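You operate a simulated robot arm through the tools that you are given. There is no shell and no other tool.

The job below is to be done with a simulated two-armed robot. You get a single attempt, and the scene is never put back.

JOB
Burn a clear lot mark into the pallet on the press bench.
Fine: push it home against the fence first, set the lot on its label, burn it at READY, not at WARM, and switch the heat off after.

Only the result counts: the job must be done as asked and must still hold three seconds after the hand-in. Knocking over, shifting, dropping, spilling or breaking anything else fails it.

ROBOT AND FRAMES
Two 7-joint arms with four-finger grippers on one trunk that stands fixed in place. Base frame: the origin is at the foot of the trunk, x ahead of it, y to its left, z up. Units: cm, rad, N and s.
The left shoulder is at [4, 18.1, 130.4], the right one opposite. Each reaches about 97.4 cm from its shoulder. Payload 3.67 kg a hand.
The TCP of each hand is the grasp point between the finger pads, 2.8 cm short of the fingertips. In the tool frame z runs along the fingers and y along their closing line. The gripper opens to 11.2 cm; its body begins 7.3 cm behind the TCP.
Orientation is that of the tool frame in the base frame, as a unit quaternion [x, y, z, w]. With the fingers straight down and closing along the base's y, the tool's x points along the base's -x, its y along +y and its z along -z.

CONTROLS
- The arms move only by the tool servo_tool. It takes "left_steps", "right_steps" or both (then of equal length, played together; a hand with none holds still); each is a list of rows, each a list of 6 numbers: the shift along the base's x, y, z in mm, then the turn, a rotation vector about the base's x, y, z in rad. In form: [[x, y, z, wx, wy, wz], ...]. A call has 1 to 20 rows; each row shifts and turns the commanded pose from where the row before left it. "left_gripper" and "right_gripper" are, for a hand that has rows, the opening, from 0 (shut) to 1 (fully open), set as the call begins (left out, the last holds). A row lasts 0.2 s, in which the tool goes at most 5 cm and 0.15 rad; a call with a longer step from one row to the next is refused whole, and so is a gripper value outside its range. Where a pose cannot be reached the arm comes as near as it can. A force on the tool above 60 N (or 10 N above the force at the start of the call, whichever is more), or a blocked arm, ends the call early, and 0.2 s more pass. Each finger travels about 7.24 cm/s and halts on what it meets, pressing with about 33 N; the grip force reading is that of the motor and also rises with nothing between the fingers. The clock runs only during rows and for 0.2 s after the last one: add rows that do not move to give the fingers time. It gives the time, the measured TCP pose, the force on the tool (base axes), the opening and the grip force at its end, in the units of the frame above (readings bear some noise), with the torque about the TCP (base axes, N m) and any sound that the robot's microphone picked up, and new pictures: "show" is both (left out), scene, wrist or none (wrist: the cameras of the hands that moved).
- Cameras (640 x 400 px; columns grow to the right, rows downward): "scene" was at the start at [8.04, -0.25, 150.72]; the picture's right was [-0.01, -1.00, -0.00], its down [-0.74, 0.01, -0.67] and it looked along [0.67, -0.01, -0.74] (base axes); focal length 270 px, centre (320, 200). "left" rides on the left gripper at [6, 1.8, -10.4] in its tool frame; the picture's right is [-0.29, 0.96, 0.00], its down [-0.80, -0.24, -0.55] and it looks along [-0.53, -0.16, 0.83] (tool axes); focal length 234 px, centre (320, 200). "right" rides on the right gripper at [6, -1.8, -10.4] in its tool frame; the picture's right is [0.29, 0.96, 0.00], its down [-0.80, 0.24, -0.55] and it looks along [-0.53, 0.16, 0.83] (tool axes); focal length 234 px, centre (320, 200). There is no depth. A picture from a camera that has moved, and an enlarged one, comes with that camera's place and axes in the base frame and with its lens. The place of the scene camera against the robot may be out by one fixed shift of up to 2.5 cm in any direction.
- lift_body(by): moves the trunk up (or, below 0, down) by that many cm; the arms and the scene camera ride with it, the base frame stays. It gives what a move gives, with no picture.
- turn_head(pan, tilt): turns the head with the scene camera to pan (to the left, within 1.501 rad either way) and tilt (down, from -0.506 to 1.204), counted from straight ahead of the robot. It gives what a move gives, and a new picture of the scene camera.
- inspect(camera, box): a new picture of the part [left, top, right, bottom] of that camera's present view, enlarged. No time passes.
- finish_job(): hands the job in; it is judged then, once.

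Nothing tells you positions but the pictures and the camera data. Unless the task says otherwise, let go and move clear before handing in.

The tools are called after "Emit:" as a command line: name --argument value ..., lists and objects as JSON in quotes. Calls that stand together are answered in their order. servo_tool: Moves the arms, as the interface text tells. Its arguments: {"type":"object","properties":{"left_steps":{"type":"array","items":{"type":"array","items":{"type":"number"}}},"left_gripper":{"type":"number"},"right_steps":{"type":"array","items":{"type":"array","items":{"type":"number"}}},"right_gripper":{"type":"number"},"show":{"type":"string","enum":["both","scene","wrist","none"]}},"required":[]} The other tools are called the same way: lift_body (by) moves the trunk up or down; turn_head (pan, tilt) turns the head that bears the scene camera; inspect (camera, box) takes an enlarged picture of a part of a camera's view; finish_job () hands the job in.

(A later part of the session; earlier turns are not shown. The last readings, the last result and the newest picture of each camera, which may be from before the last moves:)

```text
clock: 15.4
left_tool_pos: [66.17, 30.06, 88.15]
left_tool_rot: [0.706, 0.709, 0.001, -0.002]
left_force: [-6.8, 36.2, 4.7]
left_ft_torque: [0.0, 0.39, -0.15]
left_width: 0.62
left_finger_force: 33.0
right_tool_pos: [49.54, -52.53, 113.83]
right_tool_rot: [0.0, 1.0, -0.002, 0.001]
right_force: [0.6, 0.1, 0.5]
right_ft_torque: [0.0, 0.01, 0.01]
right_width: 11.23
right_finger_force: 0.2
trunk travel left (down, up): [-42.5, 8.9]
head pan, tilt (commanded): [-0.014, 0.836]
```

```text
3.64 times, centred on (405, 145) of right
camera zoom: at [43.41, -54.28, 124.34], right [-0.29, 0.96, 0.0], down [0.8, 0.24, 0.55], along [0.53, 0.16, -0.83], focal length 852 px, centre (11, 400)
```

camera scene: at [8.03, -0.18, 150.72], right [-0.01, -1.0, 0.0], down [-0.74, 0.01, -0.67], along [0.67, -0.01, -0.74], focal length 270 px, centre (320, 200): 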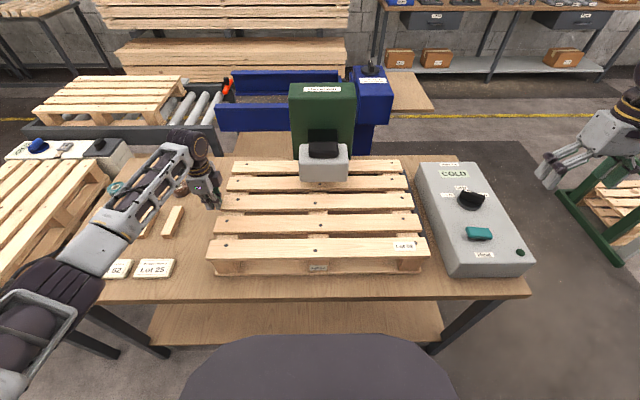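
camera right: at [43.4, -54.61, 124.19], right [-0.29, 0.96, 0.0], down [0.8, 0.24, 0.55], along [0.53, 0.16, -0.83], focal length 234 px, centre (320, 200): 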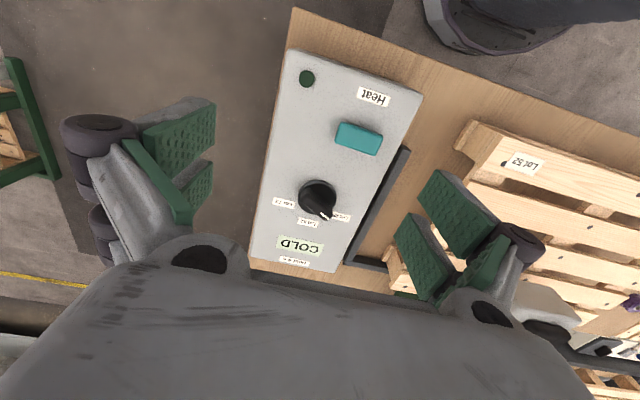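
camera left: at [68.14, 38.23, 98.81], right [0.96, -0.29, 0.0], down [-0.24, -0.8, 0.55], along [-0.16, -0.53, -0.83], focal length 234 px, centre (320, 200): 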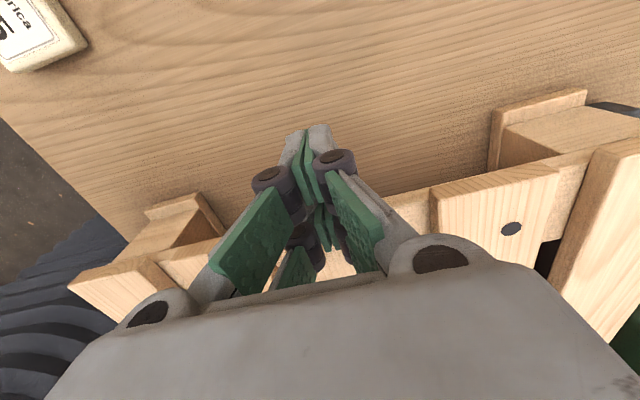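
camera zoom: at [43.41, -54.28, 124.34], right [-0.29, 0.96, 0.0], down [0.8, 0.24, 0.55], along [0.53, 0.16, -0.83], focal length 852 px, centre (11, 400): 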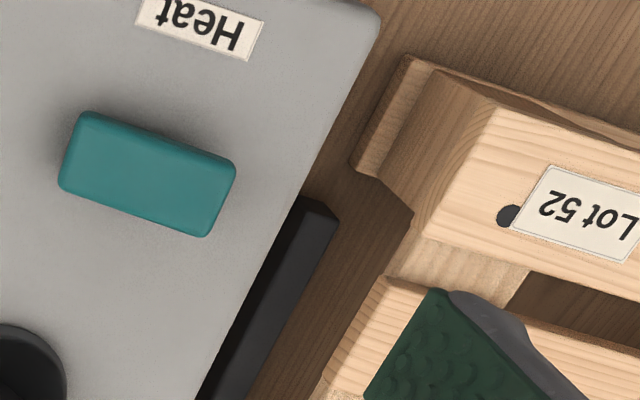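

The force jumped to 36 N, so the pallet is against the right fence leg. I'll ease the left hand off slightly and bring the shut right hand round to the middle of the front edge for the +x push.

Emit:
servo_tool --left_steps '[[0, 3, 0, 0, 0, 0], [0, 0, 0, 0, 0, 0], [0, 0, 0, 0, 0, 0], [0, 0, 0, 0, 0, 0], [0, 0, 0, 0, 0, 0], [0, 0, 0, 0, 0, 0], [0, 0, 0, 0, 0, 0], [0, 0, 0, 0, 0, 0], [0, 0, 0, 0, 0, 0], [0, 0, 0, 0, 0, 0], [0, 0, 0, 0, 0, 0], [0, 0, 0, 0, 0, 0], [0, 0, 0, 0, 0, 0], [0, 0, 0, 0, 0, 0]]' --right_steps '[[-10, 30, 0, 0, 0, 0], [-10, 45, 0, 0, 0, 0], [-10, 45, 0, 0, 0, 0], [-15, 45, 0, 0, 0, 0], [-15, 45, 0, 0, 0, 0], [-15, 45, 0, 0, 0, 0], [-15, 45, 0, 0, 0, 0], [-15, 45, 0, 0, 0, 0], [-10, 45, 0, 0, 0, 0], [0, 45, 0, 0, 0, 0], [0, 45, 0, 0, 0, 0], [0, 20, -20, 0, 0, 0], [0, 0, -30, 0, 0, 0], [0, 0, 0, 0, 0, 0]]' --right_gripper 0 --show "both"

```text
clock: 18.4
left_tool_pos: [66.31, 30.01, 88.28]
left_tool_rot: [0.706, 0.708, 0.0, 0.0]
left_force: [-6.5, 27.5, -2.0]
left_ft_torque: [0.27, -0.01, -0.2]
left_width: 0.58
left_finger_force: 32.5
right_tool_pos: [38.03, -2.47, 108.6]
right_tool_rot: [-0.001, 1.0, -0.001, -0.001]
right_force: [-0.5, 0.4, -0.9]
right_ft_torque: [0.01, -0.03, 0.01]
right_width: 0.0
right_finger_force: 33.6
trunk travel left (down, up): [-42.5, 8.9]
head pan, tilt (commanded): [-0.014, 0.836]
camera scene: at [7.98, 0.18, 150.72], right [-0.01, -1.0, 0.0], down [-0.74, 0.01, -0.67], along [0.67, -0.01, -0.74], focal length 270 px, centre (320, 200)
camera right: at [31.91, -4.3, 119.19], right [-0.29, 0.96, 0.0], down [0.8, 0.24, 0.55], along [0.53, 0.16, -0.83], focal length 234 px, centre (320, 200)
camera left: at [68.1, 35.92, 98.78], right [0.96, -0.29, 0.0], down [-0.24, -0.8, 0.55], along [-0.16, -0.53, -0.83], focal length 234 px, centre (320, 200)
```

scene: 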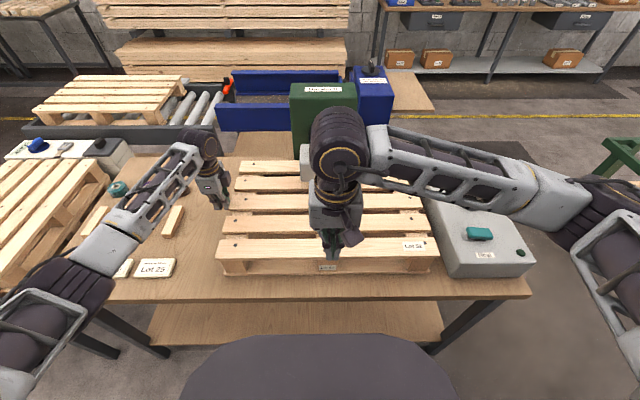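
right: 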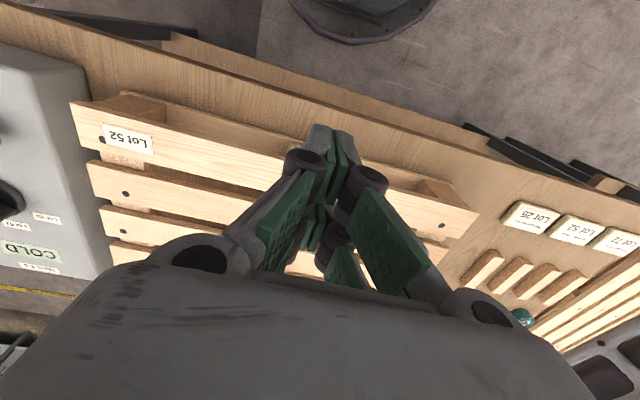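
left: 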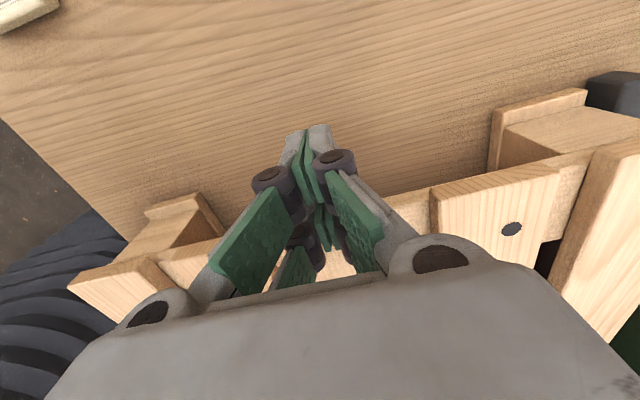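

The left hand still presses with 27 N, so I'll ease it a little more. The right hand goes down in front of the front plank, then pushes +x.

Emit:
servo_tool --left_steps '[[0, 2, 0, 0, 0, 0], [0, 2, 0, 0, 0, 0], [0, 0, 0, 0, 0, 0], [0, 0, 0, 0, 0, 0], [0, 0, 0, 0, 0, 0], [0, 0, 0, 0, 0, 0], [0, 0, 0, 0, 0, 0], [0, 0, 0, 0, 0, 0], [0, 0, 0, 0, 0, 0], [0, 0, 0, 0, 0, 0]]' --right_steps '[[0, 0, -45, 0, 0, 0], [0, 0, -45, 0, 0, 0], [0, 0, -45, 0, 0, 0], [0, 0, -45, 0, 0, 0], [0, 0, -23, 0, 0, 0], [10, 0, 0, 0, 0, 0], [10, 0, 0, 0, 0, 0], [10, 0, 0, 0, 0, 0], [5, 0, 0, 0, 0, 0], [0, 0, 0, 0, 0, 0]]' --show "both"

```text
clock: 20.6
left_tool_pos: [66.36, 30.08, 88.27]
left_tool_rot: [0.708, 0.706, -0.001, 0.0]
left_force: [-1.3, 7.9, -3.6]
left_ft_torque: [0.19, -0.01, -0.06]
left_width: 0.6
left_finger_force: 33.3
right_tool_pos: [41.74, -2.78, 88.29]
right_tool_rot: [0.0, 1.0, -0.001, -0.001]
right_force: [0.5, 0.7, -0.5]
right_ft_torque: [0.02, -0.02, -0.05]
right_width: 0.0
right_finger_force: 32.5
trunk travel left (down, up): [-42.5, 8.9]
head pan, tilt (commanded): [-0.014, 0.836]
camera scene: at [8.07, -0.12, 150.72], right [-0.01, -1.0, 0.0], down [-0.74, 0.01, -0.67], along [0.67, -0.01, -0.74], focal length 270 px, centre (320, 200)
camera right: at [35.56, -4.55, 98.82], right [-0.29, 0.96, 0.0], down [0.8, 0.24, 0.55], along [0.53, 0.16, -0.83], focal length 234 px, centre (320, 200)
camera left: at [68.21, 35.95, 98.81], right [0.96, -0.29, 0.0], down [-0.24, -0.8, 0.56], along [-0.16, -0.53, -0.83], focal length 234 px, centre (320, 200)
```

scene: 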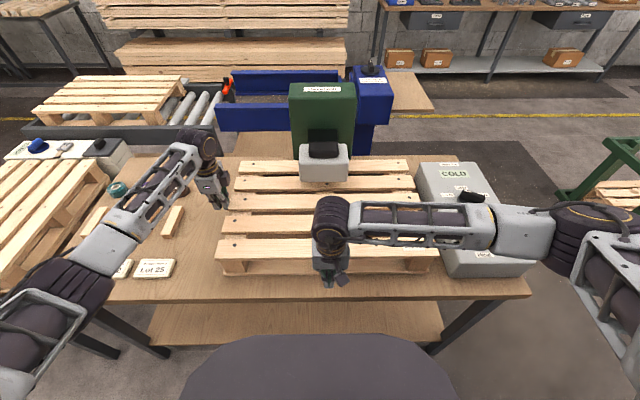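
right: 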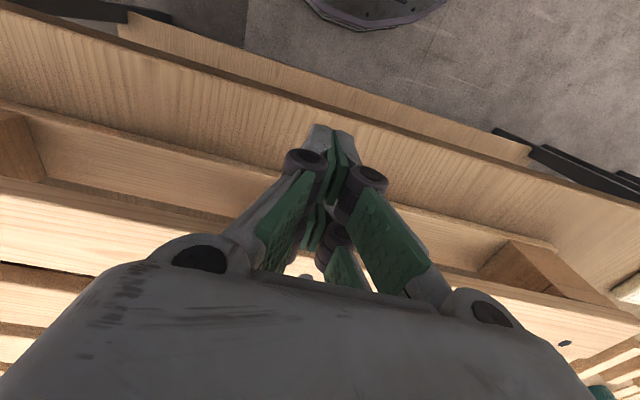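
left: 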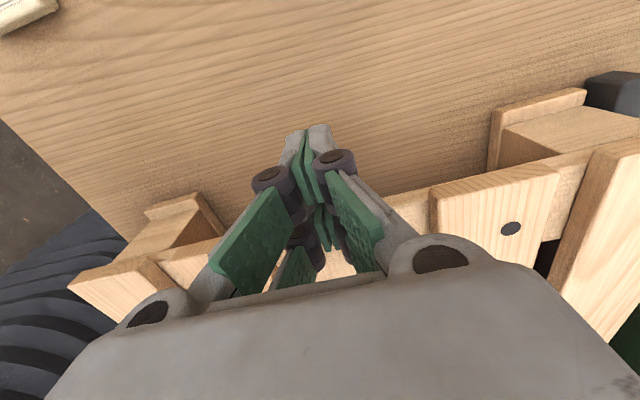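

The right fingertips are just in front of the front plank. I'll push +x gently.

Emit:
servo_tool --right_steps '[[5, 0, 0, 0, 0, 0], [4, 0, 0, 0, 0, 0], [4, 0, 0, 0, 0, 0], [3, 0, 0, 0, 0, 0], [3, 0, 0, 0, 0, 0], [3, 0, 0, 0, 0, 0], [0, 0, 0, 0, 0, 0]]' --show "scene"

Emit:
inspect --camera "left" --box '[480, 50, 640, 200]'

```text
clock: 22.2
left_tool_pos: [66.32, 30.09, 88.14]
left_tool_rot: [0.707, 0.707, 0.0, 0.0]
left_force: [1.8, 4.6, -1.9]
left_ft_torque: [0.04, 0.0, 0.01]
left_width: 0.61
left_finger_force: 33.3
right_tool_pos: [43.85, -2.83, 88.27]
right_tool_rot: [0.0, 1.0, 0.0, 0.0]
right_force: [-0.3, 0.1, 0.4]
right_ft_torque: [0.03, 0.05, 0.01]
right_width: 0.0
right_finger_force: 32.6
trunk travel left (down, up): [-42.5, 8.9]
head pan, tilt (commanded): [-0.014, 0.836]
camera scene: at [8.08, -0.17, 150.72], right [-0.01, -1.0, 0.0], down [-0.74, 0.01, -0.67], along [0.67, -0.01, -0.74], focal length 270 px, centre (320, 200)
```

scene: 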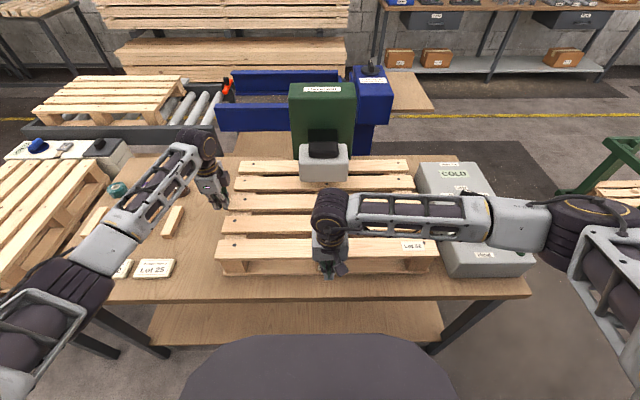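

```text
2.67 times, centred on (560, 125) of left
camera zoom: at [68.21, 35.94, 98.82], right [0.96, -0.29, 0.0], down [-0.24, -0.8, 0.55], along [-0.16, -0.53, -0.83], focal length 624 px, centre (-320, 400)
```

zoom: 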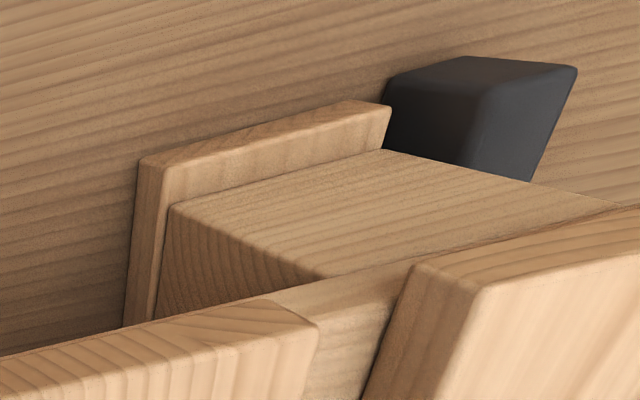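

Emit:
inspect --camera "right" --box '[240, 100, 440, 300]'

Emit:
inspect --camera "scene" --box '[270, 220, 400, 300]'

```text
2.00 times, centred on (340, 200) of right
camera zoom: at [37.77, -4.56, 98.79], right [-0.29, 0.96, 0.0], down [0.8, 0.24, 0.55], along [0.53, 0.16, -0.83], focal length 468 px, centre (280, 200)
```

zoom: 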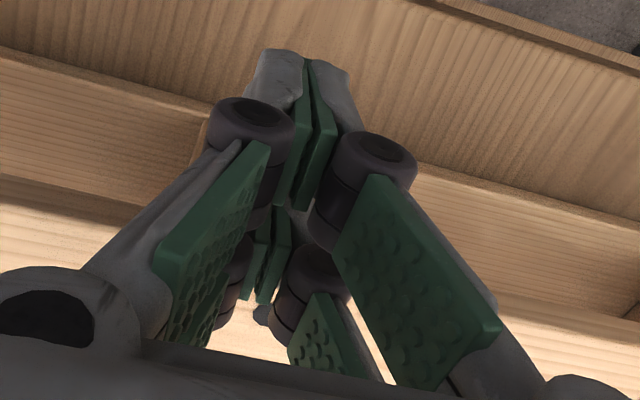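

```text
4.92 times, centred on (335, 260) of scene
camera zoom: at [8.08, -0.17, 150.72], right [-0.01, -1.0, 0.0], down [-0.74, 0.01, -0.67], along [0.67, -0.01, -0.74], focal length 1331 px, centre (246, -95)
```

zoom: 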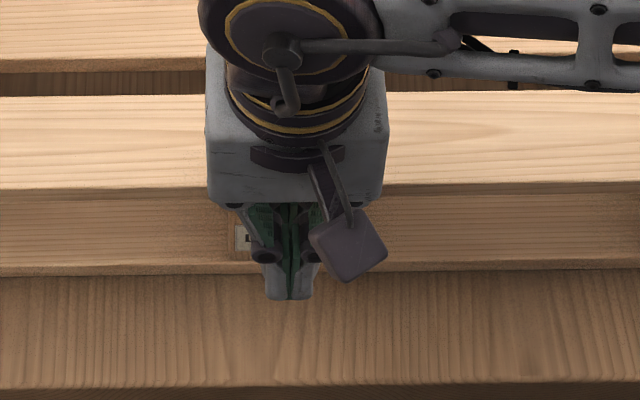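

Not yet in contact. I'll keep creeping toward +x.

Emit:
servo_tool --right_steps '[[3, 0, 0, 0, 0, 0], [3, 0, 0, 0, 0, 0], [3, 0, 0, 0, 0, 0], [3, 0, 0, 0, 0, 0], [0, 0, 0, 0, 0, 0]]' --show "none"

Emit:
inspect --camera "left" --box '[480, 50, 640, 200]'

```text
clock: 23.4
left_tool_pos: [66.22, 30.14, 88.26]
left_tool_rot: [0.707, 0.707, 0.0, 0.0]
left_force: [0.0, 3.4, 0.4]
left_ft_torque: [0.03, 0.0, 0.01]
left_width: 0.61
left_finger_force: 33.0
right_tool_pos: [44.85, -2.65, 88.2]
right_tool_rot: [-0.001, 1.0, 0.0, 0.0]
right_force: [-13.0, 2.2, -2.2]
right_ft_torque: [0.17, 0.14, 0.02]
right_width: 0.59
right_finger_force: 32.6
trunk travel left (down, up): [-42.5, 8.9]
head pan, tilt (commanded): [-0.014, 0.836]
```

```text
2.67 times, centred on (560, 125) of left
camera zoom: at [68.08, 35.95, 98.87], right [0.96, -0.29, 0.0], down [-0.24, -0.8, 0.55], along [-0.16, -0.53, -0.83], focal length 624 px, centre (-320, 400)
```

zoom: 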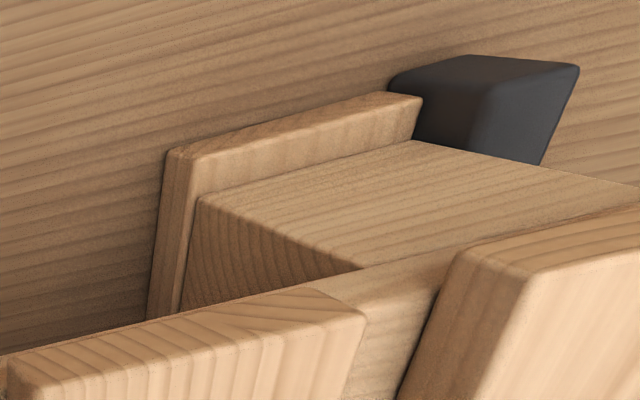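

The pallet moved about 0.7 cm with 13 N and about 0.5 cm of gap remains to the far leg. I'll continue in 2 mm steps.

Emit:
servo_tool --right_steps '[[2, 0, 0, 0, 0, 0], [2, 0, 0, 0, 0, 0], [2, 0, 0, 0, 0, 0], [0, 0, 0, 0, 0, 0]]' --show "none"

Emit:
inspect --camera "left" --box '[480, 50, 640, 200]'

```text
clock: 24.4
left_tool_pos: [66.02, 30.02, 88.5]
left_tool_rot: [0.707, 0.708, 0.002, 0.001]
left_force: [0.1, 1.8, 0.6]
left_ft_torque: [0.02, 0.07, -0.04]
left_width: 0.61
left_finger_force: 33.2
right_tool_pos: [44.88, -2.56, 88.51]
right_tool_rot: [0.0, 1.0, 0.0, -0.002]
right_force: [-42.4, 3.2, 0.2]
right_ft_torque: [-0.28, 0.29, 0.0]
right_width: 0.59
right_finger_force: 32.8
trunk travel left (down, up): [-42.5, 8.9]
head pan, tilt (commanded): [-0.014, 0.836]
```

```text
2.67 times, centred on (560, 125) of left
camera zoom: at [67.79, 35.96, 99.1], right [0.96, -0.29, 0.0], down [-0.24, -0.8, 0.55], along [-0.16, -0.53, -0.83], focal length 624 px, centre (-320, 400)
```

zoom: 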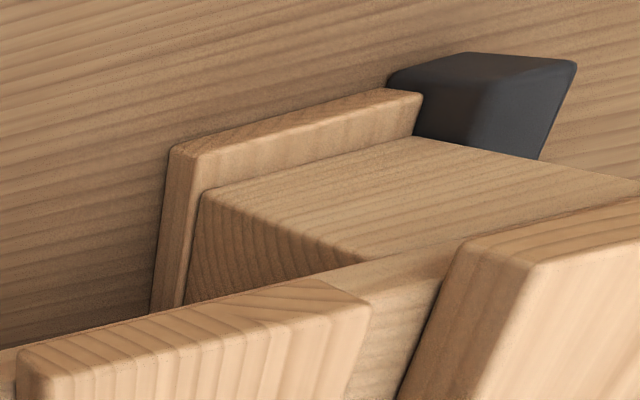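

The right force jumped to 42 N with no further motion, so the pallet is against the far leg. I'll ease the right hand and re-press with the left so both faces are firmly home.

Emit:
servo_tool --left_steps '[[0, 0, 0, 0, 0, 0], [0, -2, 0, 0, 0, 0], [0, -2, 0, 0, 0, 0], [0, 0, 0, 0, 0, 0]]' --right_steps '[[-3, 0, 0, 0, 0, 0], [0, 0, 0, 0, 0, 0], [0, 0, 0, 0, 0, 0], [0, 0, 0, 0, 0, 0]]' --show "none"

```text
clock: 25.4
left_tool_pos: [66.01, 30.14, 88.42]
left_tool_rot: [0.706, 0.708, 0.002, 0.001]
left_force: [2.4, 21.9, 1.2]
left_ft_torque: [0.17, -0.12, -0.02]
left_width: 0.58
left_finger_force: 33.2
right_tool_pos: [44.97, -2.54, 88.37]
right_tool_rot: [0.0, 1.0, -0.001, -0.002]
right_force: [-37.4, -3.9, -0.4]
right_ft_torque: [0.5, 0.5, -0.09]
right_width: 0.63
right_finger_force: 33.1
trunk travel left (down, up): [-42.5, 8.9]
head pan, tilt (commanded): [-0.014, 0.836]
```

Both faces are pressed home, with left 22 N, right 37 N and no motion. I'll back both hands straight away from the pallet and check the gaps.

Emit:
servo_tool --left_steps '[[0, 3, 0, 0, 0, 0], [0, 3, 0, 0, 0, 0], [0, 10, 0, 0, 0, 0], [0, 30, 0, 0, 0, 0], [0, 30, 0, 0, 0, 0], [0, 0, 0, 0, 0, 0]]' --right_steps '[[-3, 0, 0, 0, 0, 0], [-3, 0, 0, 0, 0, 0], [-10, 0, 0, 0, 0, 0], [-20, 0, 0, 0, 0, 0], [-20, 0, 10, 0, 0, 0], [0, 0, 0, 0, 0, 0]]' --show "both"

Emit:
inspect --camera "left" --box '[440, 80, 640, 230]'

Emit:
inspect --camera "scene" --box '[370, 150, 450, 280]'

```text
clock: 26.8
left_tool_pos: [66.43, 37.06, 88.38]
left_tool_rot: [0.707, 0.707, 0.0, 0.0]
left_force: [0.9, -1.4, -0.1]
left_ft_torque: [0.01, -0.01, 0.03]
left_width: 0.03
left_finger_force: 33.1
right_tool_pos: [39.84, -2.83, 89.3]
right_tool_rot: [0.002, 1.0, 0.0, 0.001]
right_force: [0.2, -0.5, -0.3]
right_ft_torque: [0.0, -0.02, -0.03]
right_width: 0.0
right_finger_force: 33.0
trunk travel left (down, up): [-42.5, 8.9]
head pan, tilt (commanded): [-0.014, 0.836]
camera scene: at [8.1, -0.33, 150.71], right [-0.01, -1.0, 0.0], down [-0.74, 0.01, -0.67], along [0.67, -0.01, -0.74], focal length 270 px, centre (320, 200)
camera right: at [33.72, -4.7, 99.84], right [-0.29, 0.96, 0.0], down [0.8, 0.24, 0.55], along [0.53, 0.16, -0.83], focal length 234 px, centre (320, 200)
camera left: at [68.26, 43.0, 98.87], right [0.96, -0.29, 0.0], down [-0.24, -0.8, 0.55], along [-0.16, -0.53, -0.83], focal length 234 px, centre (320, 200)
```

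scene: 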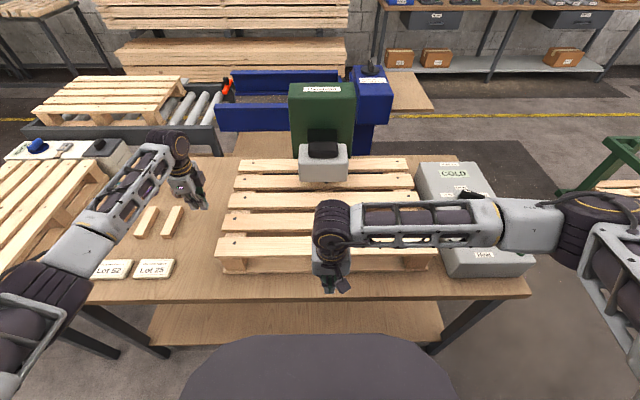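
right: 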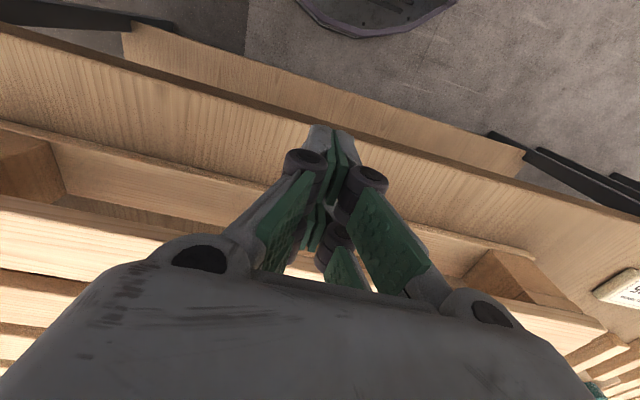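
left: 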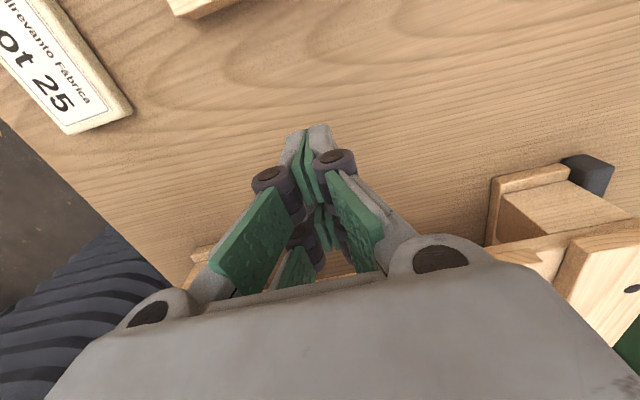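

```text
2.67 times, centred on (540, 155) of left
camera zoom: at [68.26, 43.0, 98.87], right [0.96, -0.29, 0.0], down [-0.24, -0.8, 0.55], along [-0.16, -0.53, -0.83], focal length 624 px, centre (-267, 320)
```

zoom: 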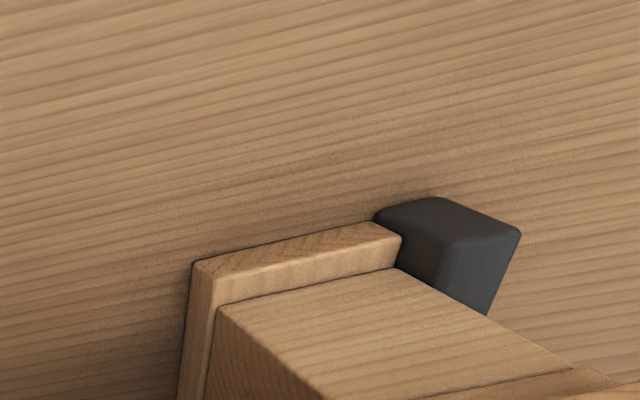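

```text
3.08 times, centred on (410, 215) of scene
camera zoom: at [8.1, -0.33, 150.71], right [-0.01, -1.0, 0.0], down [-0.74, 0.01, -0.67], along [0.67, -0.01, -0.74], focal length 832 px, centre (43, 154)
```

zoom: 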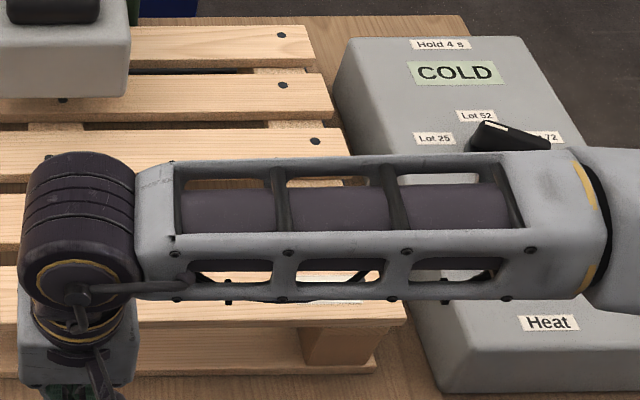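

No gap is visible at the far-left corner, so the pallet is home. I'll lift both hands. The left goes to a parking spot above the pallet, and the right goes above the dial, turned +62° so its closing line crosses the fin.

Emit:
servo_tool --left_steps '[[0, 5, 45, 0, 0, 0], [0, 0, 45, 0, 0, 0], [0, 0, 45, 0, 0, 0], [0, 0, 45, 0, 0, 0], [0, 0, 45, 0, 0, 0], [0, 0, 45, 0, 0, 0.131], [0, 0, 20, 0, 0, 0.131], [0, 0, 0, 0, 0, 0.131], [0, 0, 0, 0, 0, 0.131], [0, 0, 0, 0, 0, 0.131], [0, 0, 0, 0, 0, 0.131], [0, 0, 0, 0, 0, 0.131], [0, -20, 0, 0, 0, 0.131], [0, -40, 0, 0, 0, 0.131], [0, -40, 0, 0, 0, 0.131], [0, -40, 0, 0, 0, 0.131], [0, -40, 0, 0, 0, 0.131], [0, 0, 0, 0, 0, 0], [0, 0, 0, 0, 0, 0]]' --right_steps '[[-5, 0, 45, 0, 0, 0], [0, 0, 45, 0, 0, 0], [0, 0, 45, 0, 0, 0], [0, 0, 45, 0, 0, 0], [0, 0, 45, 0, 0, 0], [0, 0, 45, 0, 0, 0], [22, -38, 0, 0, 0, 0.09], [22, -38, 0, 0, 0, 0.09], [22, -38, 0, 0, 0, 0.09], [22, -38, 0, 0, 0, 0.09], [22, -38, 0, 0, 0, 0.09], [22, -38, 0, 0, 0, 0.09], [22, -38, 0, 0, 0, 0.09], [22, -38, 0, 0, 0, 0.09], [22, -38, 0, 0, 0, 0.09], [22, -38, 0, 0, 0, 0.09], [22, -38, 0, 0, 0, 0.09], [22, -38, 0, 0, 0, 0.09], [0, 0, 0, 0, 0, 0]]' --right_gripper 0.6 --show "both"

```text
clock: 30.8
left_tool_pos: [66.29, 19.75, 117.36]
left_tool_rot: [-0.002, 1.0, 0.0, 0.0]
left_force: [0.4, 0.5, -0.5]
left_ft_torque: [0.01, 0.01, -0.02]
left_width: 0.0
left_finger_force: 33.1
right_tool_pos: [54.62, -29.37, 116.24]
right_tool_rot: [-0.31, 0.951, 0.0, 0.0]
right_force: [0.1, -0.3, 0.9]
right_ft_torque: [0.03, 0.0, -0.02]
right_width: 6.72
right_finger_force: 0.1
right hand out of reach, approached as far as the arm can: row 14, 15, 16, 17, 18
trunk travel left (down, up): [-42.5, 8.9]
head pan, tilt (commanded): [-0.014, 0.836]
camera scene: at [8.05, -0.25, 150.72], right [-0.01, -1.0, 0.0], down [-0.74, 0.01, -0.67], along [0.67, -0.01, -0.74], focal length 270 px, centre (320, 200)
camera right: at [50.82, -34.43, 126.84], right [-0.8, 0.6, 0.0], down [0.5, 0.66, 0.55], along [0.33, 0.44, -0.83], focal length 234 px, centre (320, 200)
camera left: at [60.33, 21.37, 127.84], right [0.28, 0.96, 0.0], down [0.8, -0.24, 0.55], along [0.53, -0.16, -0.83], focal length 234 px, centre (320, 200)
```

scene: 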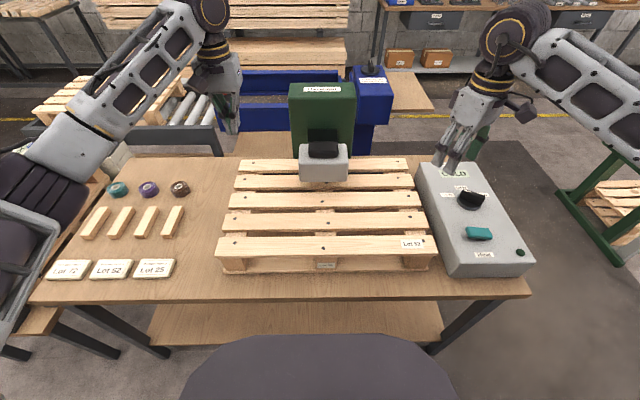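
right: 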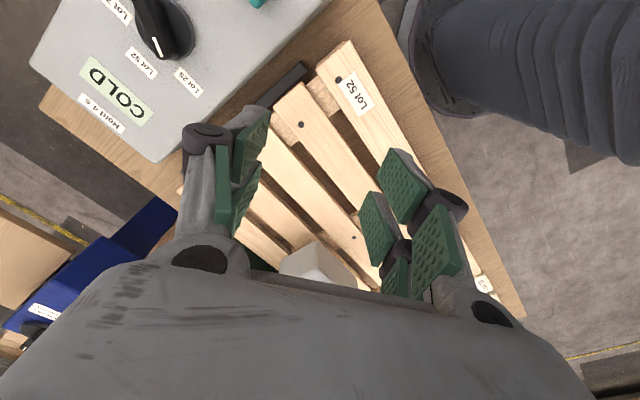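
left: 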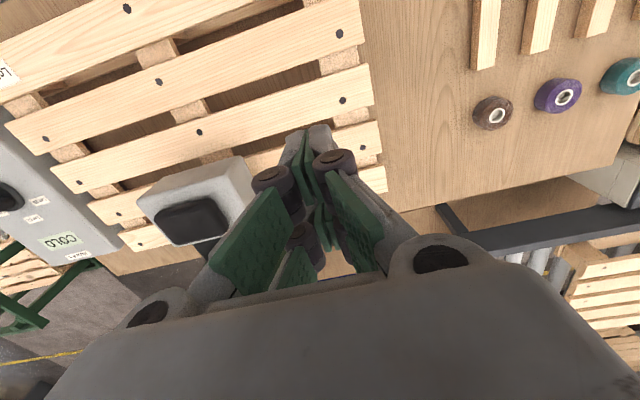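

The right arm ran out of wrist range partway (turn 0.63 rad at (54.6, -29.4)). Nothing was touched. I'll check where the commanded pose stands before going on.

Emit:
servo_tool --right_steps '[[0, 0, 0, 0, 0, 0]]' --show "none"

```text
clock: 31.2
left_tool_pos: [66.35, 19.77, 117.23]
left_tool_rot: [-0.002, 1.0, 0.0, 0.0]
left_force: [0.4, -0.2, -0.2]
left_ft_torque: [-0.03, 0.0, 0.01]
left_width: 0.03
left_finger_force: 33.4
right_tool_pos: [54.76, -29.45, 116.3]
right_tool_rot: [-0.309, 0.951, 0.0, 0.001]
right_force: [-0.3, 0.2, -0.5]
right_ft_torque: [0.0, 0.01, 0.03]
right_width: 6.71
right_finger_force: 0.1
trunk travel left (down, up): [-42.5, 8.9]
head pan, tilt (commanded): [-0.014, 0.836]
```

The commanded pose is where the hand actually is. I'll carry on to above the dial while unwinding the turn a little, and open the fingers wider.

Emit:
servo_tool --right_steps '[[19, -31, 0, 0, 0, -0.04], [19, -31, 0, 0, 0, -0.04], [19, -32, 0, 0, 0, -0.04], [19, -32, 0, 0, 0, -0.04], [19, -32, 0, 0, 0, -0.04], [19, -32, 0, 0, 0, -0.04], [0, 0, 0, 0, 0, 0]]' --right_gripper 0.85 --show "wrist"

```text
clock: 32.8
left_tool_pos: [66.26, 19.71, 117.22]
left_tool_rot: [-0.001, 1.0, -0.001, 0.0]
left_force: [-0.4, 0.2, 0.8]
left_ft_torque: [-0.01, 0.01, 0.02]
left_width: 0.0
left_finger_force: 33.0
right_tool_pos: [59.22, -37.02, 116.25]
right_tool_rot: [-0.206, 0.978, 0.0, 0.0]
right_force: [-0.6, 0.2, -0.6]
right_ft_torque: [0.01, 0.02, -0.03]
right_width: 9.52
right_finger_force: 0.0
right hand out of reach, approached as far as the arm can: row 1, 2, 3, 4, 5, 6
trunk travel left (down, up): [-42.5, 8.9]
head pan, tilt (commanded): [-0.014, 0.836]
camera right: at [54.33, -41.04, 126.82], right [-0.65, 0.76, 0.0], down [0.63, 0.54, 0.55], along [0.42, 0.36, -0.83], focal length 234 px, centre (320, 200)
```

right: 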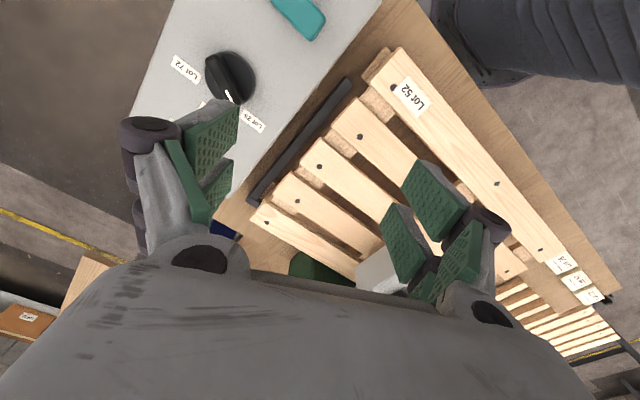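

The reach limit depends on the path, since the left arm managed the mirror pose. I'll unwind to zero turn, go above the dial, then turn there.

Emit:
servo_tool --right_steps '[[0, 0, 0, 0, 0, -0.1], [0, 0, 0, 0, 0, -0.11], [0, -10, 0, 0, 0, -0.11], [10, -20, 0, 0, 0, -0.095], [15, -28, 0, 0, 0, 0], [15, -28, 0, 0, 0, 0], [15, -28, 0, 0, 0, 0], [14, 0, 0, 0, 0, 0], [0, 0, 0, 0, 0, 0]]' --show "wrist"

```text
clock: 34.8
left_tool_pos: [66.45, 19.68, 117.28]
left_tool_rot: [-0.002, 1.0, 0.0, 0.001]
left_force: [-0.9, -0.2, 0.4]
left_ft_torque: [-0.01, 0.0, 0.01]
left_width: 0.01
left_finger_force: 33.4
right_tool_pos: [66.06, -48.37, 116.37]
right_tool_rot: [0.012, 1.0, 0.0, 0.0]
right_force: [-1.2, -0.1, -0.1]
right_ft_torque: [0.0, -0.02, -0.01]
right_width: 9.55
right_finger_force: 0.1
trunk travel left (down, up): [-42.5, 8.9]
head pan, tilt (commanded): [-0.014, 0.836]
camera right: at [59.91, -49.97, 126.86], right [-0.26, 0.96, 0.0], down [0.8, 0.22, 0.55], along [0.53, 0.15, -0.83], focal length 234 px, centre (320, 200)
```

right: 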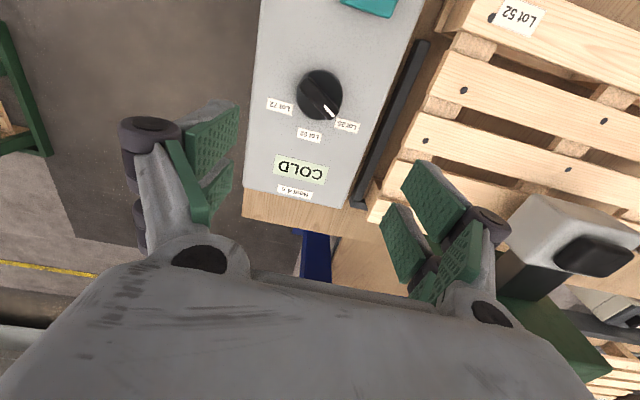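

I'm directly above the dial now. I'll turn +z in place to see how far the wrist goes.

Emit:
servo_tool --right_steps '[[0, 0, 0, 0, 0, 0.12], [0, 0, 0, 0, 0, 0.12], [0, 0, 0, 0, 0, 0.12], [0, 0, 0, 0, 0, 0.12], [0, 0, 0, 0, 0, 0.12], [0, 0, 0, 0, 0, 0.12], [0, 0, 0, 0, 0, 0.12], [0, 0, 0, 0, 0, 0.12], [0, 0, 0, 0, 0, 0.12], [0, 0, 0, 0, 0, 0]]' --show "scene"

```text
clock: 37.0
left_tool_pos: [66.25, 19.63, 117.31]
left_tool_rot: [-0.002, 1.0, 0.0, 0.0]
left_force: [-0.8, -0.3, 0.3]
left_ft_torque: [0.01, -0.02, 0.03]
left_width: 0.0
left_finger_force: 32.5
right_tool_pos: [60.31, -46.07, 115.26]
right_tool_rot: [-0.108, 0.994, -0.012, 0.012]
right_force: [0.5, 0.7, 0.1]
right_ft_torque: [-0.02, 0.01, 0.0]
right_width: 9.48
right_finger_force: 0.1
right hand out of reach, approached as far as the arm can: row 1, 2, 3, 4, 5, 6, 7, 8, 9
trunk travel left (down, up): [-42.5, 8.9]
head pan, tilt (commanded): [-0.014, 0.836]
camera scene: at [8.09, -0.27, 150.71], right [-0.01, -1.0, 0.0], down [-0.74, 0.01, -0.67], along [0.67, -0.01, -0.74], focal length 270 px, centre (320, 200)
```

scene: 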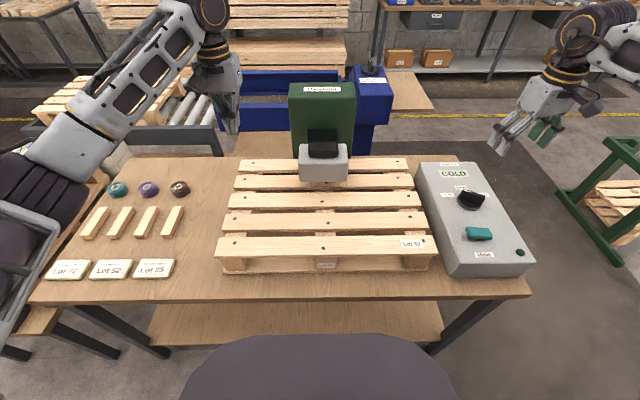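

Turning +z is blocked at the dial, so I'll turn the knob differently. The shut fingers will act as a peg on the left side of the pointer end and push the fin clockwise, then I'll grip it square at zero turn. First I'll straighten the hand, shut it and come down near the pointer side.

Emit:
servo_tool --right_steps '[[5, 3, 0, 0.012, 0.012, -0.108], [5, 3, 0, 0.012, 0.012, -0.109], [5, 3, -20, 0, 0, 0], [6, 2, -40, 0, 0, 0], [0, 0, -40, 0, 0, 0], [0, 0, -40, 0, 0, 0], [0, 0, -20, 0, 0, 0], [0, 0, 0, 0, 0, 0]]' --right_gripper 0 --show "both"

Emit:
inspect --camera "scene" --box '[420, 150, 520, 250]'

```text
clock: 38.8
left_tool_pos: [66.26, 19.77, 117.4]
left_tool_rot: [-0.002, 1.0, -0.001, 0.001]
left_force: [0.4, 0.1, 0.3]
left_ft_torque: [-0.01, -0.02, 0.01]
left_width: 0.0
left_finger_force: 32.8
right_tool_pos: [62.39, -45.01, 99.33]
right_tool_rot: [-0.001, 1.0, 0.0, 0.0]
right_force: [-0.1, 0.1, -0.3]
right_ft_torque: [0.01, 0.0, -0.01]
right_width: 0.01
right_finger_force: 33.1
trunk travel left (down, up): [-42.5, 8.9]
head pan, tilt (commanded): [-0.014, 0.836]
camera scene: at [8.01, -0.24, 150.72], right [-0.01, -1.0, 0.0], down [-0.74, 0.01, -0.67], along [0.67, -0.01, -0.74], focal length 270 px, centre (320, 200)
camera right: at [56.27, -46.75, 109.88], right [-0.29, 0.96, 0.0], down [0.8, 0.24, 0.55], along [0.53, 0.16, -0.83], focal length 234 px, centre (320, 200)
```

scene: 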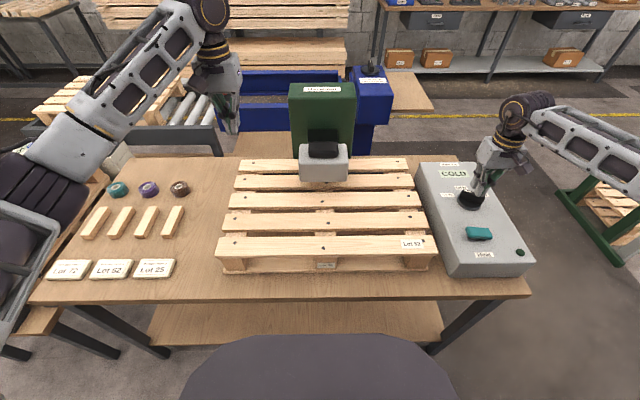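
right: 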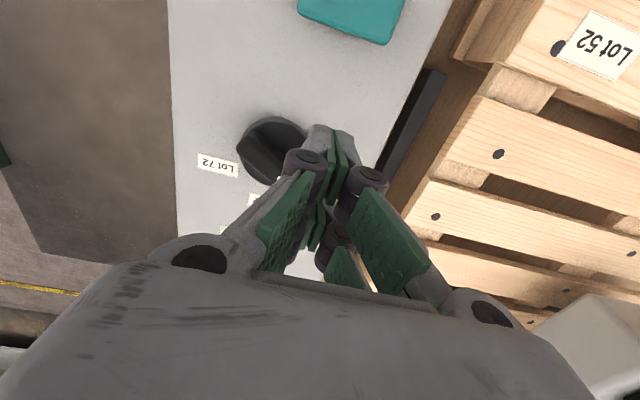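

```text
4.00 times, centred on (470, 200) of scene
camera zoom: at [8.01, -0.24, 150.72], right [-0.01, -1.0, 0.0], down [-0.74, 0.01, -0.67], along [0.67, -0.01, -0.74], focal length 1081 px, centre (-280, 200)
```

zoom: 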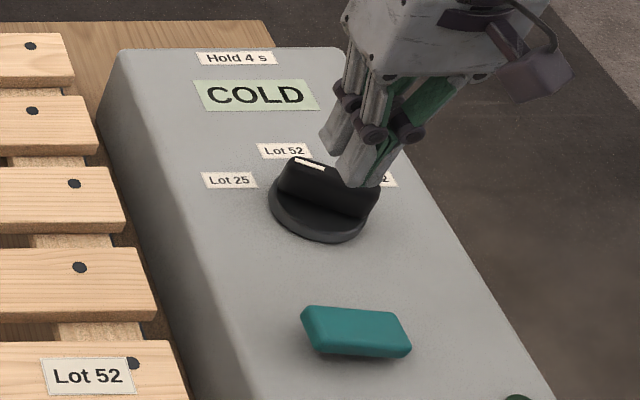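

The dial sits just ahead and right of the fingertips, as planned. I'll descend until the tips are at z≈89.4, just above the dial's disc.

Emit:
servo_tool --right_steps '[[0, 0, -30, 0, 0, 0], [0, 0, -25, 0, 0, 0], [0, 0, -15, 0, 0, 0], [0, 0, 0, 0, 0, 0]]' --show "wrist"

Emit:
inspect --camera "scene" --box '[430, 160, 510, 225]'

```text
clock: 39.8
left_tool_pos: [66.39, 19.71, 117.3]
left_tool_rot: [-0.001, 1.0, 0.001, 0.0]
left_force: [0.5, 0.0, 0.0]
left_ft_torque: [0.02, 0.01, 0.03]
left_width: 0.0
left_finger_force: 33.1
right_tool_pos: [62.45, -44.88, 92.33]
right_tool_rot: [0.0, 1.0, 0.0, 0.0]
right_force: [-0.4, 0.5, 0.5]
right_ft_torque: [0.0, 0.01, 0.01]
right_width: 0.0
right_finger_force: 32.7
trunk travel left (down, up): [-42.5, 8.9]
head pan, tilt (commanded): [-0.014, 0.836]
camera right: at [56.3, -46.72, 102.88], right [-0.29, 0.96, 0.0], down [0.8, 0.24, 0.55], along [0.53, 0.16, -0.83], focal length 234 px, centre (320, 200)
```

right: 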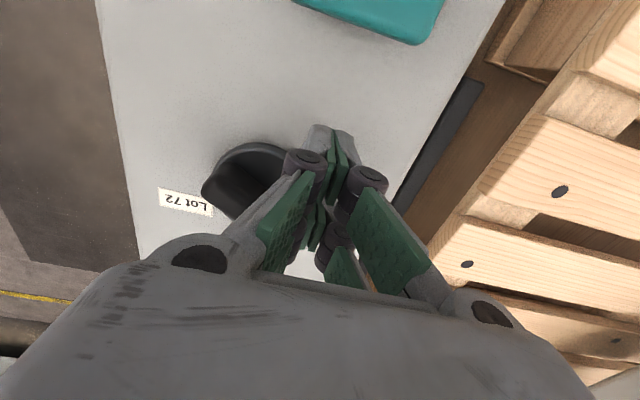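

```text
6.15 times, centred on (470, 192) of scene
camera zoom: at [8.06, -0.25, 150.72], right [-0.01, -1.0, 0.0], down [-0.74, 0.01, -0.67], along [0.67, -0.01, -0.74], focal length 1664 px, centre (-603, 246)
```

zoom: 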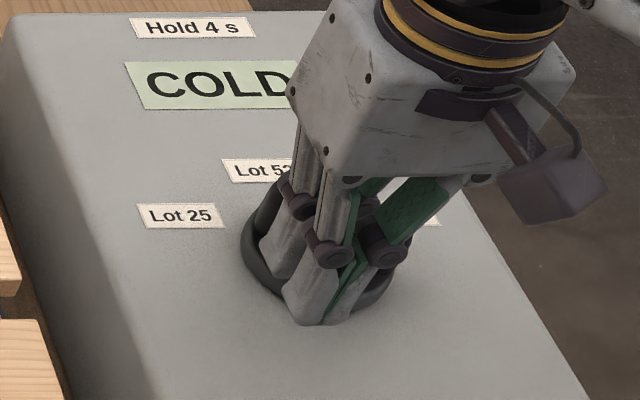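

No contact yet. Now I'll push +x slowly against the pointer half of the fin.

Emit:
servo_tool --right_steps '[[5, 0, 0, 0, 0, 0], [5, 0, 0, 0, 0, 0], [5, 0, 0, 0, 0, 0], [5, 0, 0, 0, 0, 0], [0, 0, 0, 0, 0, 0]]' --show "wrist"

Emit:
inspect --camera "scene" --box '[430, 160, 510, 225]'

```text
clock: 41.0
left_tool_pos: [66.29, 19.73, 117.3]
left_tool_rot: [-0.002, 1.0, 0.0, 0.0]
left_force: [0.4, -0.2, -0.3]
left_ft_torque: [0.01, 0.01, -0.02]
left_width: 0.03
left_finger_force: 32.6
right_tool_pos: [64.37, -44.86, 92.23]
right_tool_rot: [-0.001, 1.0, 0.0, 0.0]
right_force: [-0.3, 0.1, 1.0]
right_ft_torque: [0.0, 0.01, -0.01]
right_width: 0.01
right_finger_force: 32.8
trunk travel left (down, up): [-42.5, 8.9]
head pan, tilt (commanded): [-0.014, 0.836]
camera right: at [58.32, -46.72, 102.85], right [-0.29, 0.96, 0.0], down [0.8, 0.24, 0.55], along [0.53, 0.16, -0.83], focal length 234 px, centre (320, 200)
```

right: 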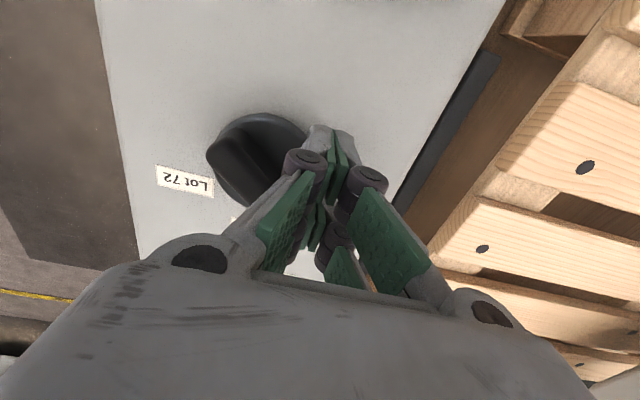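

```text
6.15 times, centred on (470, 192) of scene
camera zoom: at [8.04, -0.24, 150.72], right [-0.01, -1.0, 0.0], down [-0.74, 0.01, -0.67], along [0.67, -0.01, -0.74], focal length 1664 px, centre (-603, 246)
```

zoom: 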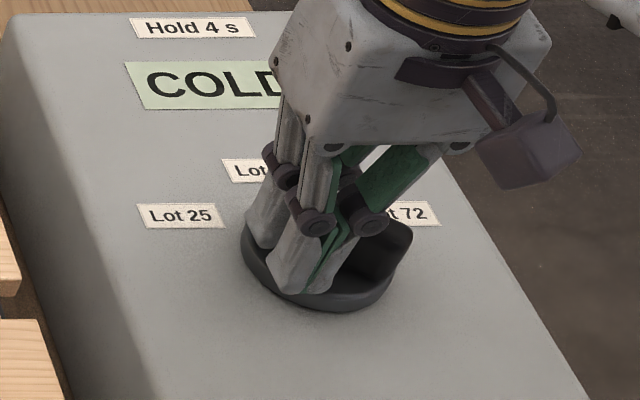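

The fin is turning with almost no resistance. I'll keep pushing +x, then sideways.

Emit:
servo_tool --right_steps '[[5, 0, 0, 0, 0, 0], [5, 0, 0, 0, 0, 0], [5, 0, 0, 0, 0, 0], [4, 0, 0, 0, 0, 0], [0, 0, 0, 0, 0, 0]]' --show "wrist"

Emit:
inspect --camera "scene" --box '[430, 160, 510, 225]'

Emit:
inspect --camera "right" --box '[150, 80, 400, 280]'

```text
clock: 42.2
left_tool_pos: [66.23, 19.64, 117.37]
left_tool_rot: [-0.001, 1.0, -0.001, 0.0]
left_force: [0.0, 0.3, 0.1]
left_ft_torque: [0.01, -0.03, 0.0]
left_width: 0.03
left_finger_force: 33.2
right_tool_pos: [66.28, -44.87, 92.22]
right_tool_rot: [-0.001, 1.0, 0.001, 0.0]
right_force: [-0.5, -0.1, 0.3]
right_ft_torque: [-0.01, 0.0, 0.01]
right_width: 0.0
right_finger_force: 33.0
trunk travel left (down, up): [-42.5, 8.9]
head pan, tilt (commanded): [-0.014, 0.836]
camera right: at [60.18, -46.74, 102.81], right [-0.29, 0.96, 0.0], down [0.8, 0.24, 0.55], along [0.53, 0.16, -0.83], focal length 234 px, centre (320, 200)
```

right: 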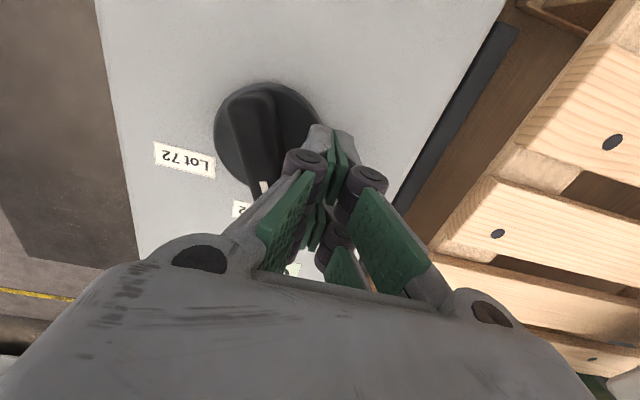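

```text
6.15 times, centred on (470, 192) of scene
camera zoom: at [8.04, -0.25, 150.72], right [-0.01, -1.0, 0.0], down [-0.74, 0.01, -0.67], along [0.67, -0.01, -0.74], focal length 1664 px, centre (-603, 246)
```

zoom: 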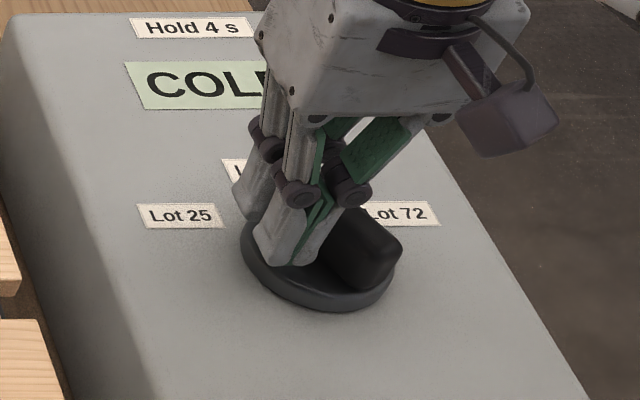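

```text
2.00 times, centred on (275, 180) of right
camera zoom: at [60.18, -46.74, 102.81], right [-0.29, 0.96, 0.0], down [0.8, 0.24, 0.55], along [0.53, 0.16, -0.83], focal length 468 px, centre (410, 240)
```

zoom: 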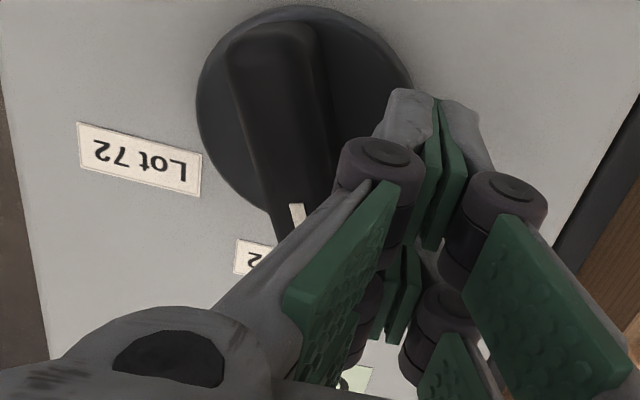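

The fin is now about 20° short of Lot 52. I'll slide the peg toward -y to bring it nearly parallel to x.

Emit:
servo_tool --right_steps '[[0, -3, 0, 0, 0, 0], [0, -3, 0, 0, 0, 0], [0, -3, 0, 0, 0, 0], [0, 0, 0, 0, 0, 0]]' --show "none"

Emit:
inspect --camera "right" --box '[150, 80, 400, 280]'

Emit:
inspect --camera "scene" --box '[430, 160, 510, 225]'

```text
clock: 43.2
left_tool_pos: [66.35, 19.71, 117.3]
left_tool_rot: [-0.002, 1.0, 0.001, 0.0]
left_force: [0.1, -0.9, -0.3]
left_ft_torque: [-0.02, 0.0, 0.03]
left_width: 0.0
left_finger_force: 33.0
right_tool_pos: [66.35, -45.92, 92.23]
right_tool_rot: [0.0, 1.0, -0.001, -0.001]
right_force: [-0.8, 0.5, -0.3]
right_ft_torque: [-0.02, -0.01, 0.0]
right_width: 0.0
right_finger_force: 33.0
trunk travel left (down, up): [-42.5, 8.9]
head pan, tilt (commanded): [-0.014, 0.836]
```

```text
2.00 times, centred on (275, 180) of right
camera zoom: at [60.16, -47.68, 102.82], right [-0.29, 0.96, 0.0], down [0.8, 0.24, 0.55], along [0.53, 0.16, -0.83], focal length 468 px, centre (410, 240)
```

zoom: 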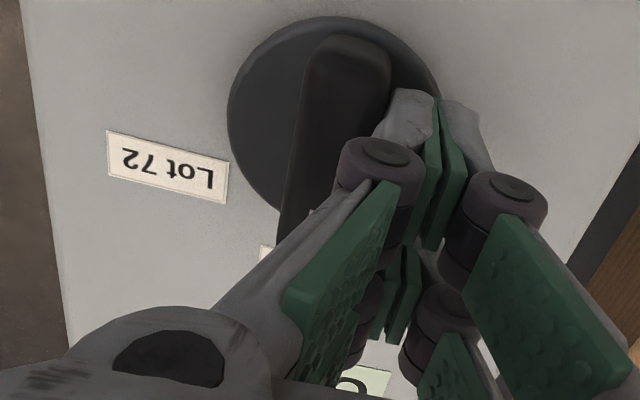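

```text
6.15 times, centred on (470, 192) of scene
camera zoom: at [8.06, -0.24, 150.72], right [-0.01, -1.0, 0.0], down [-0.74, 0.01, -0.67], along [0.67, -0.01, -0.74], focal length 1664 px, centre (-603, 246)
```

zoom: 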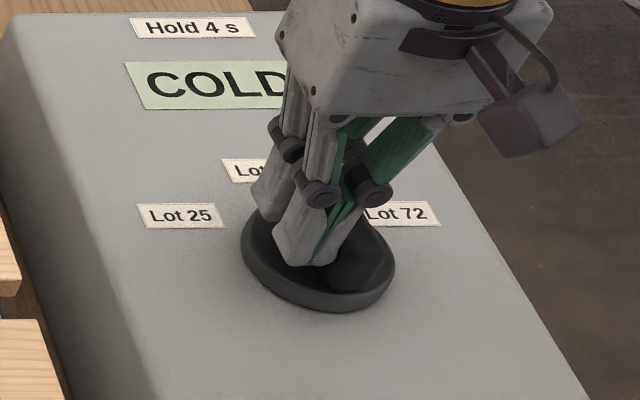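

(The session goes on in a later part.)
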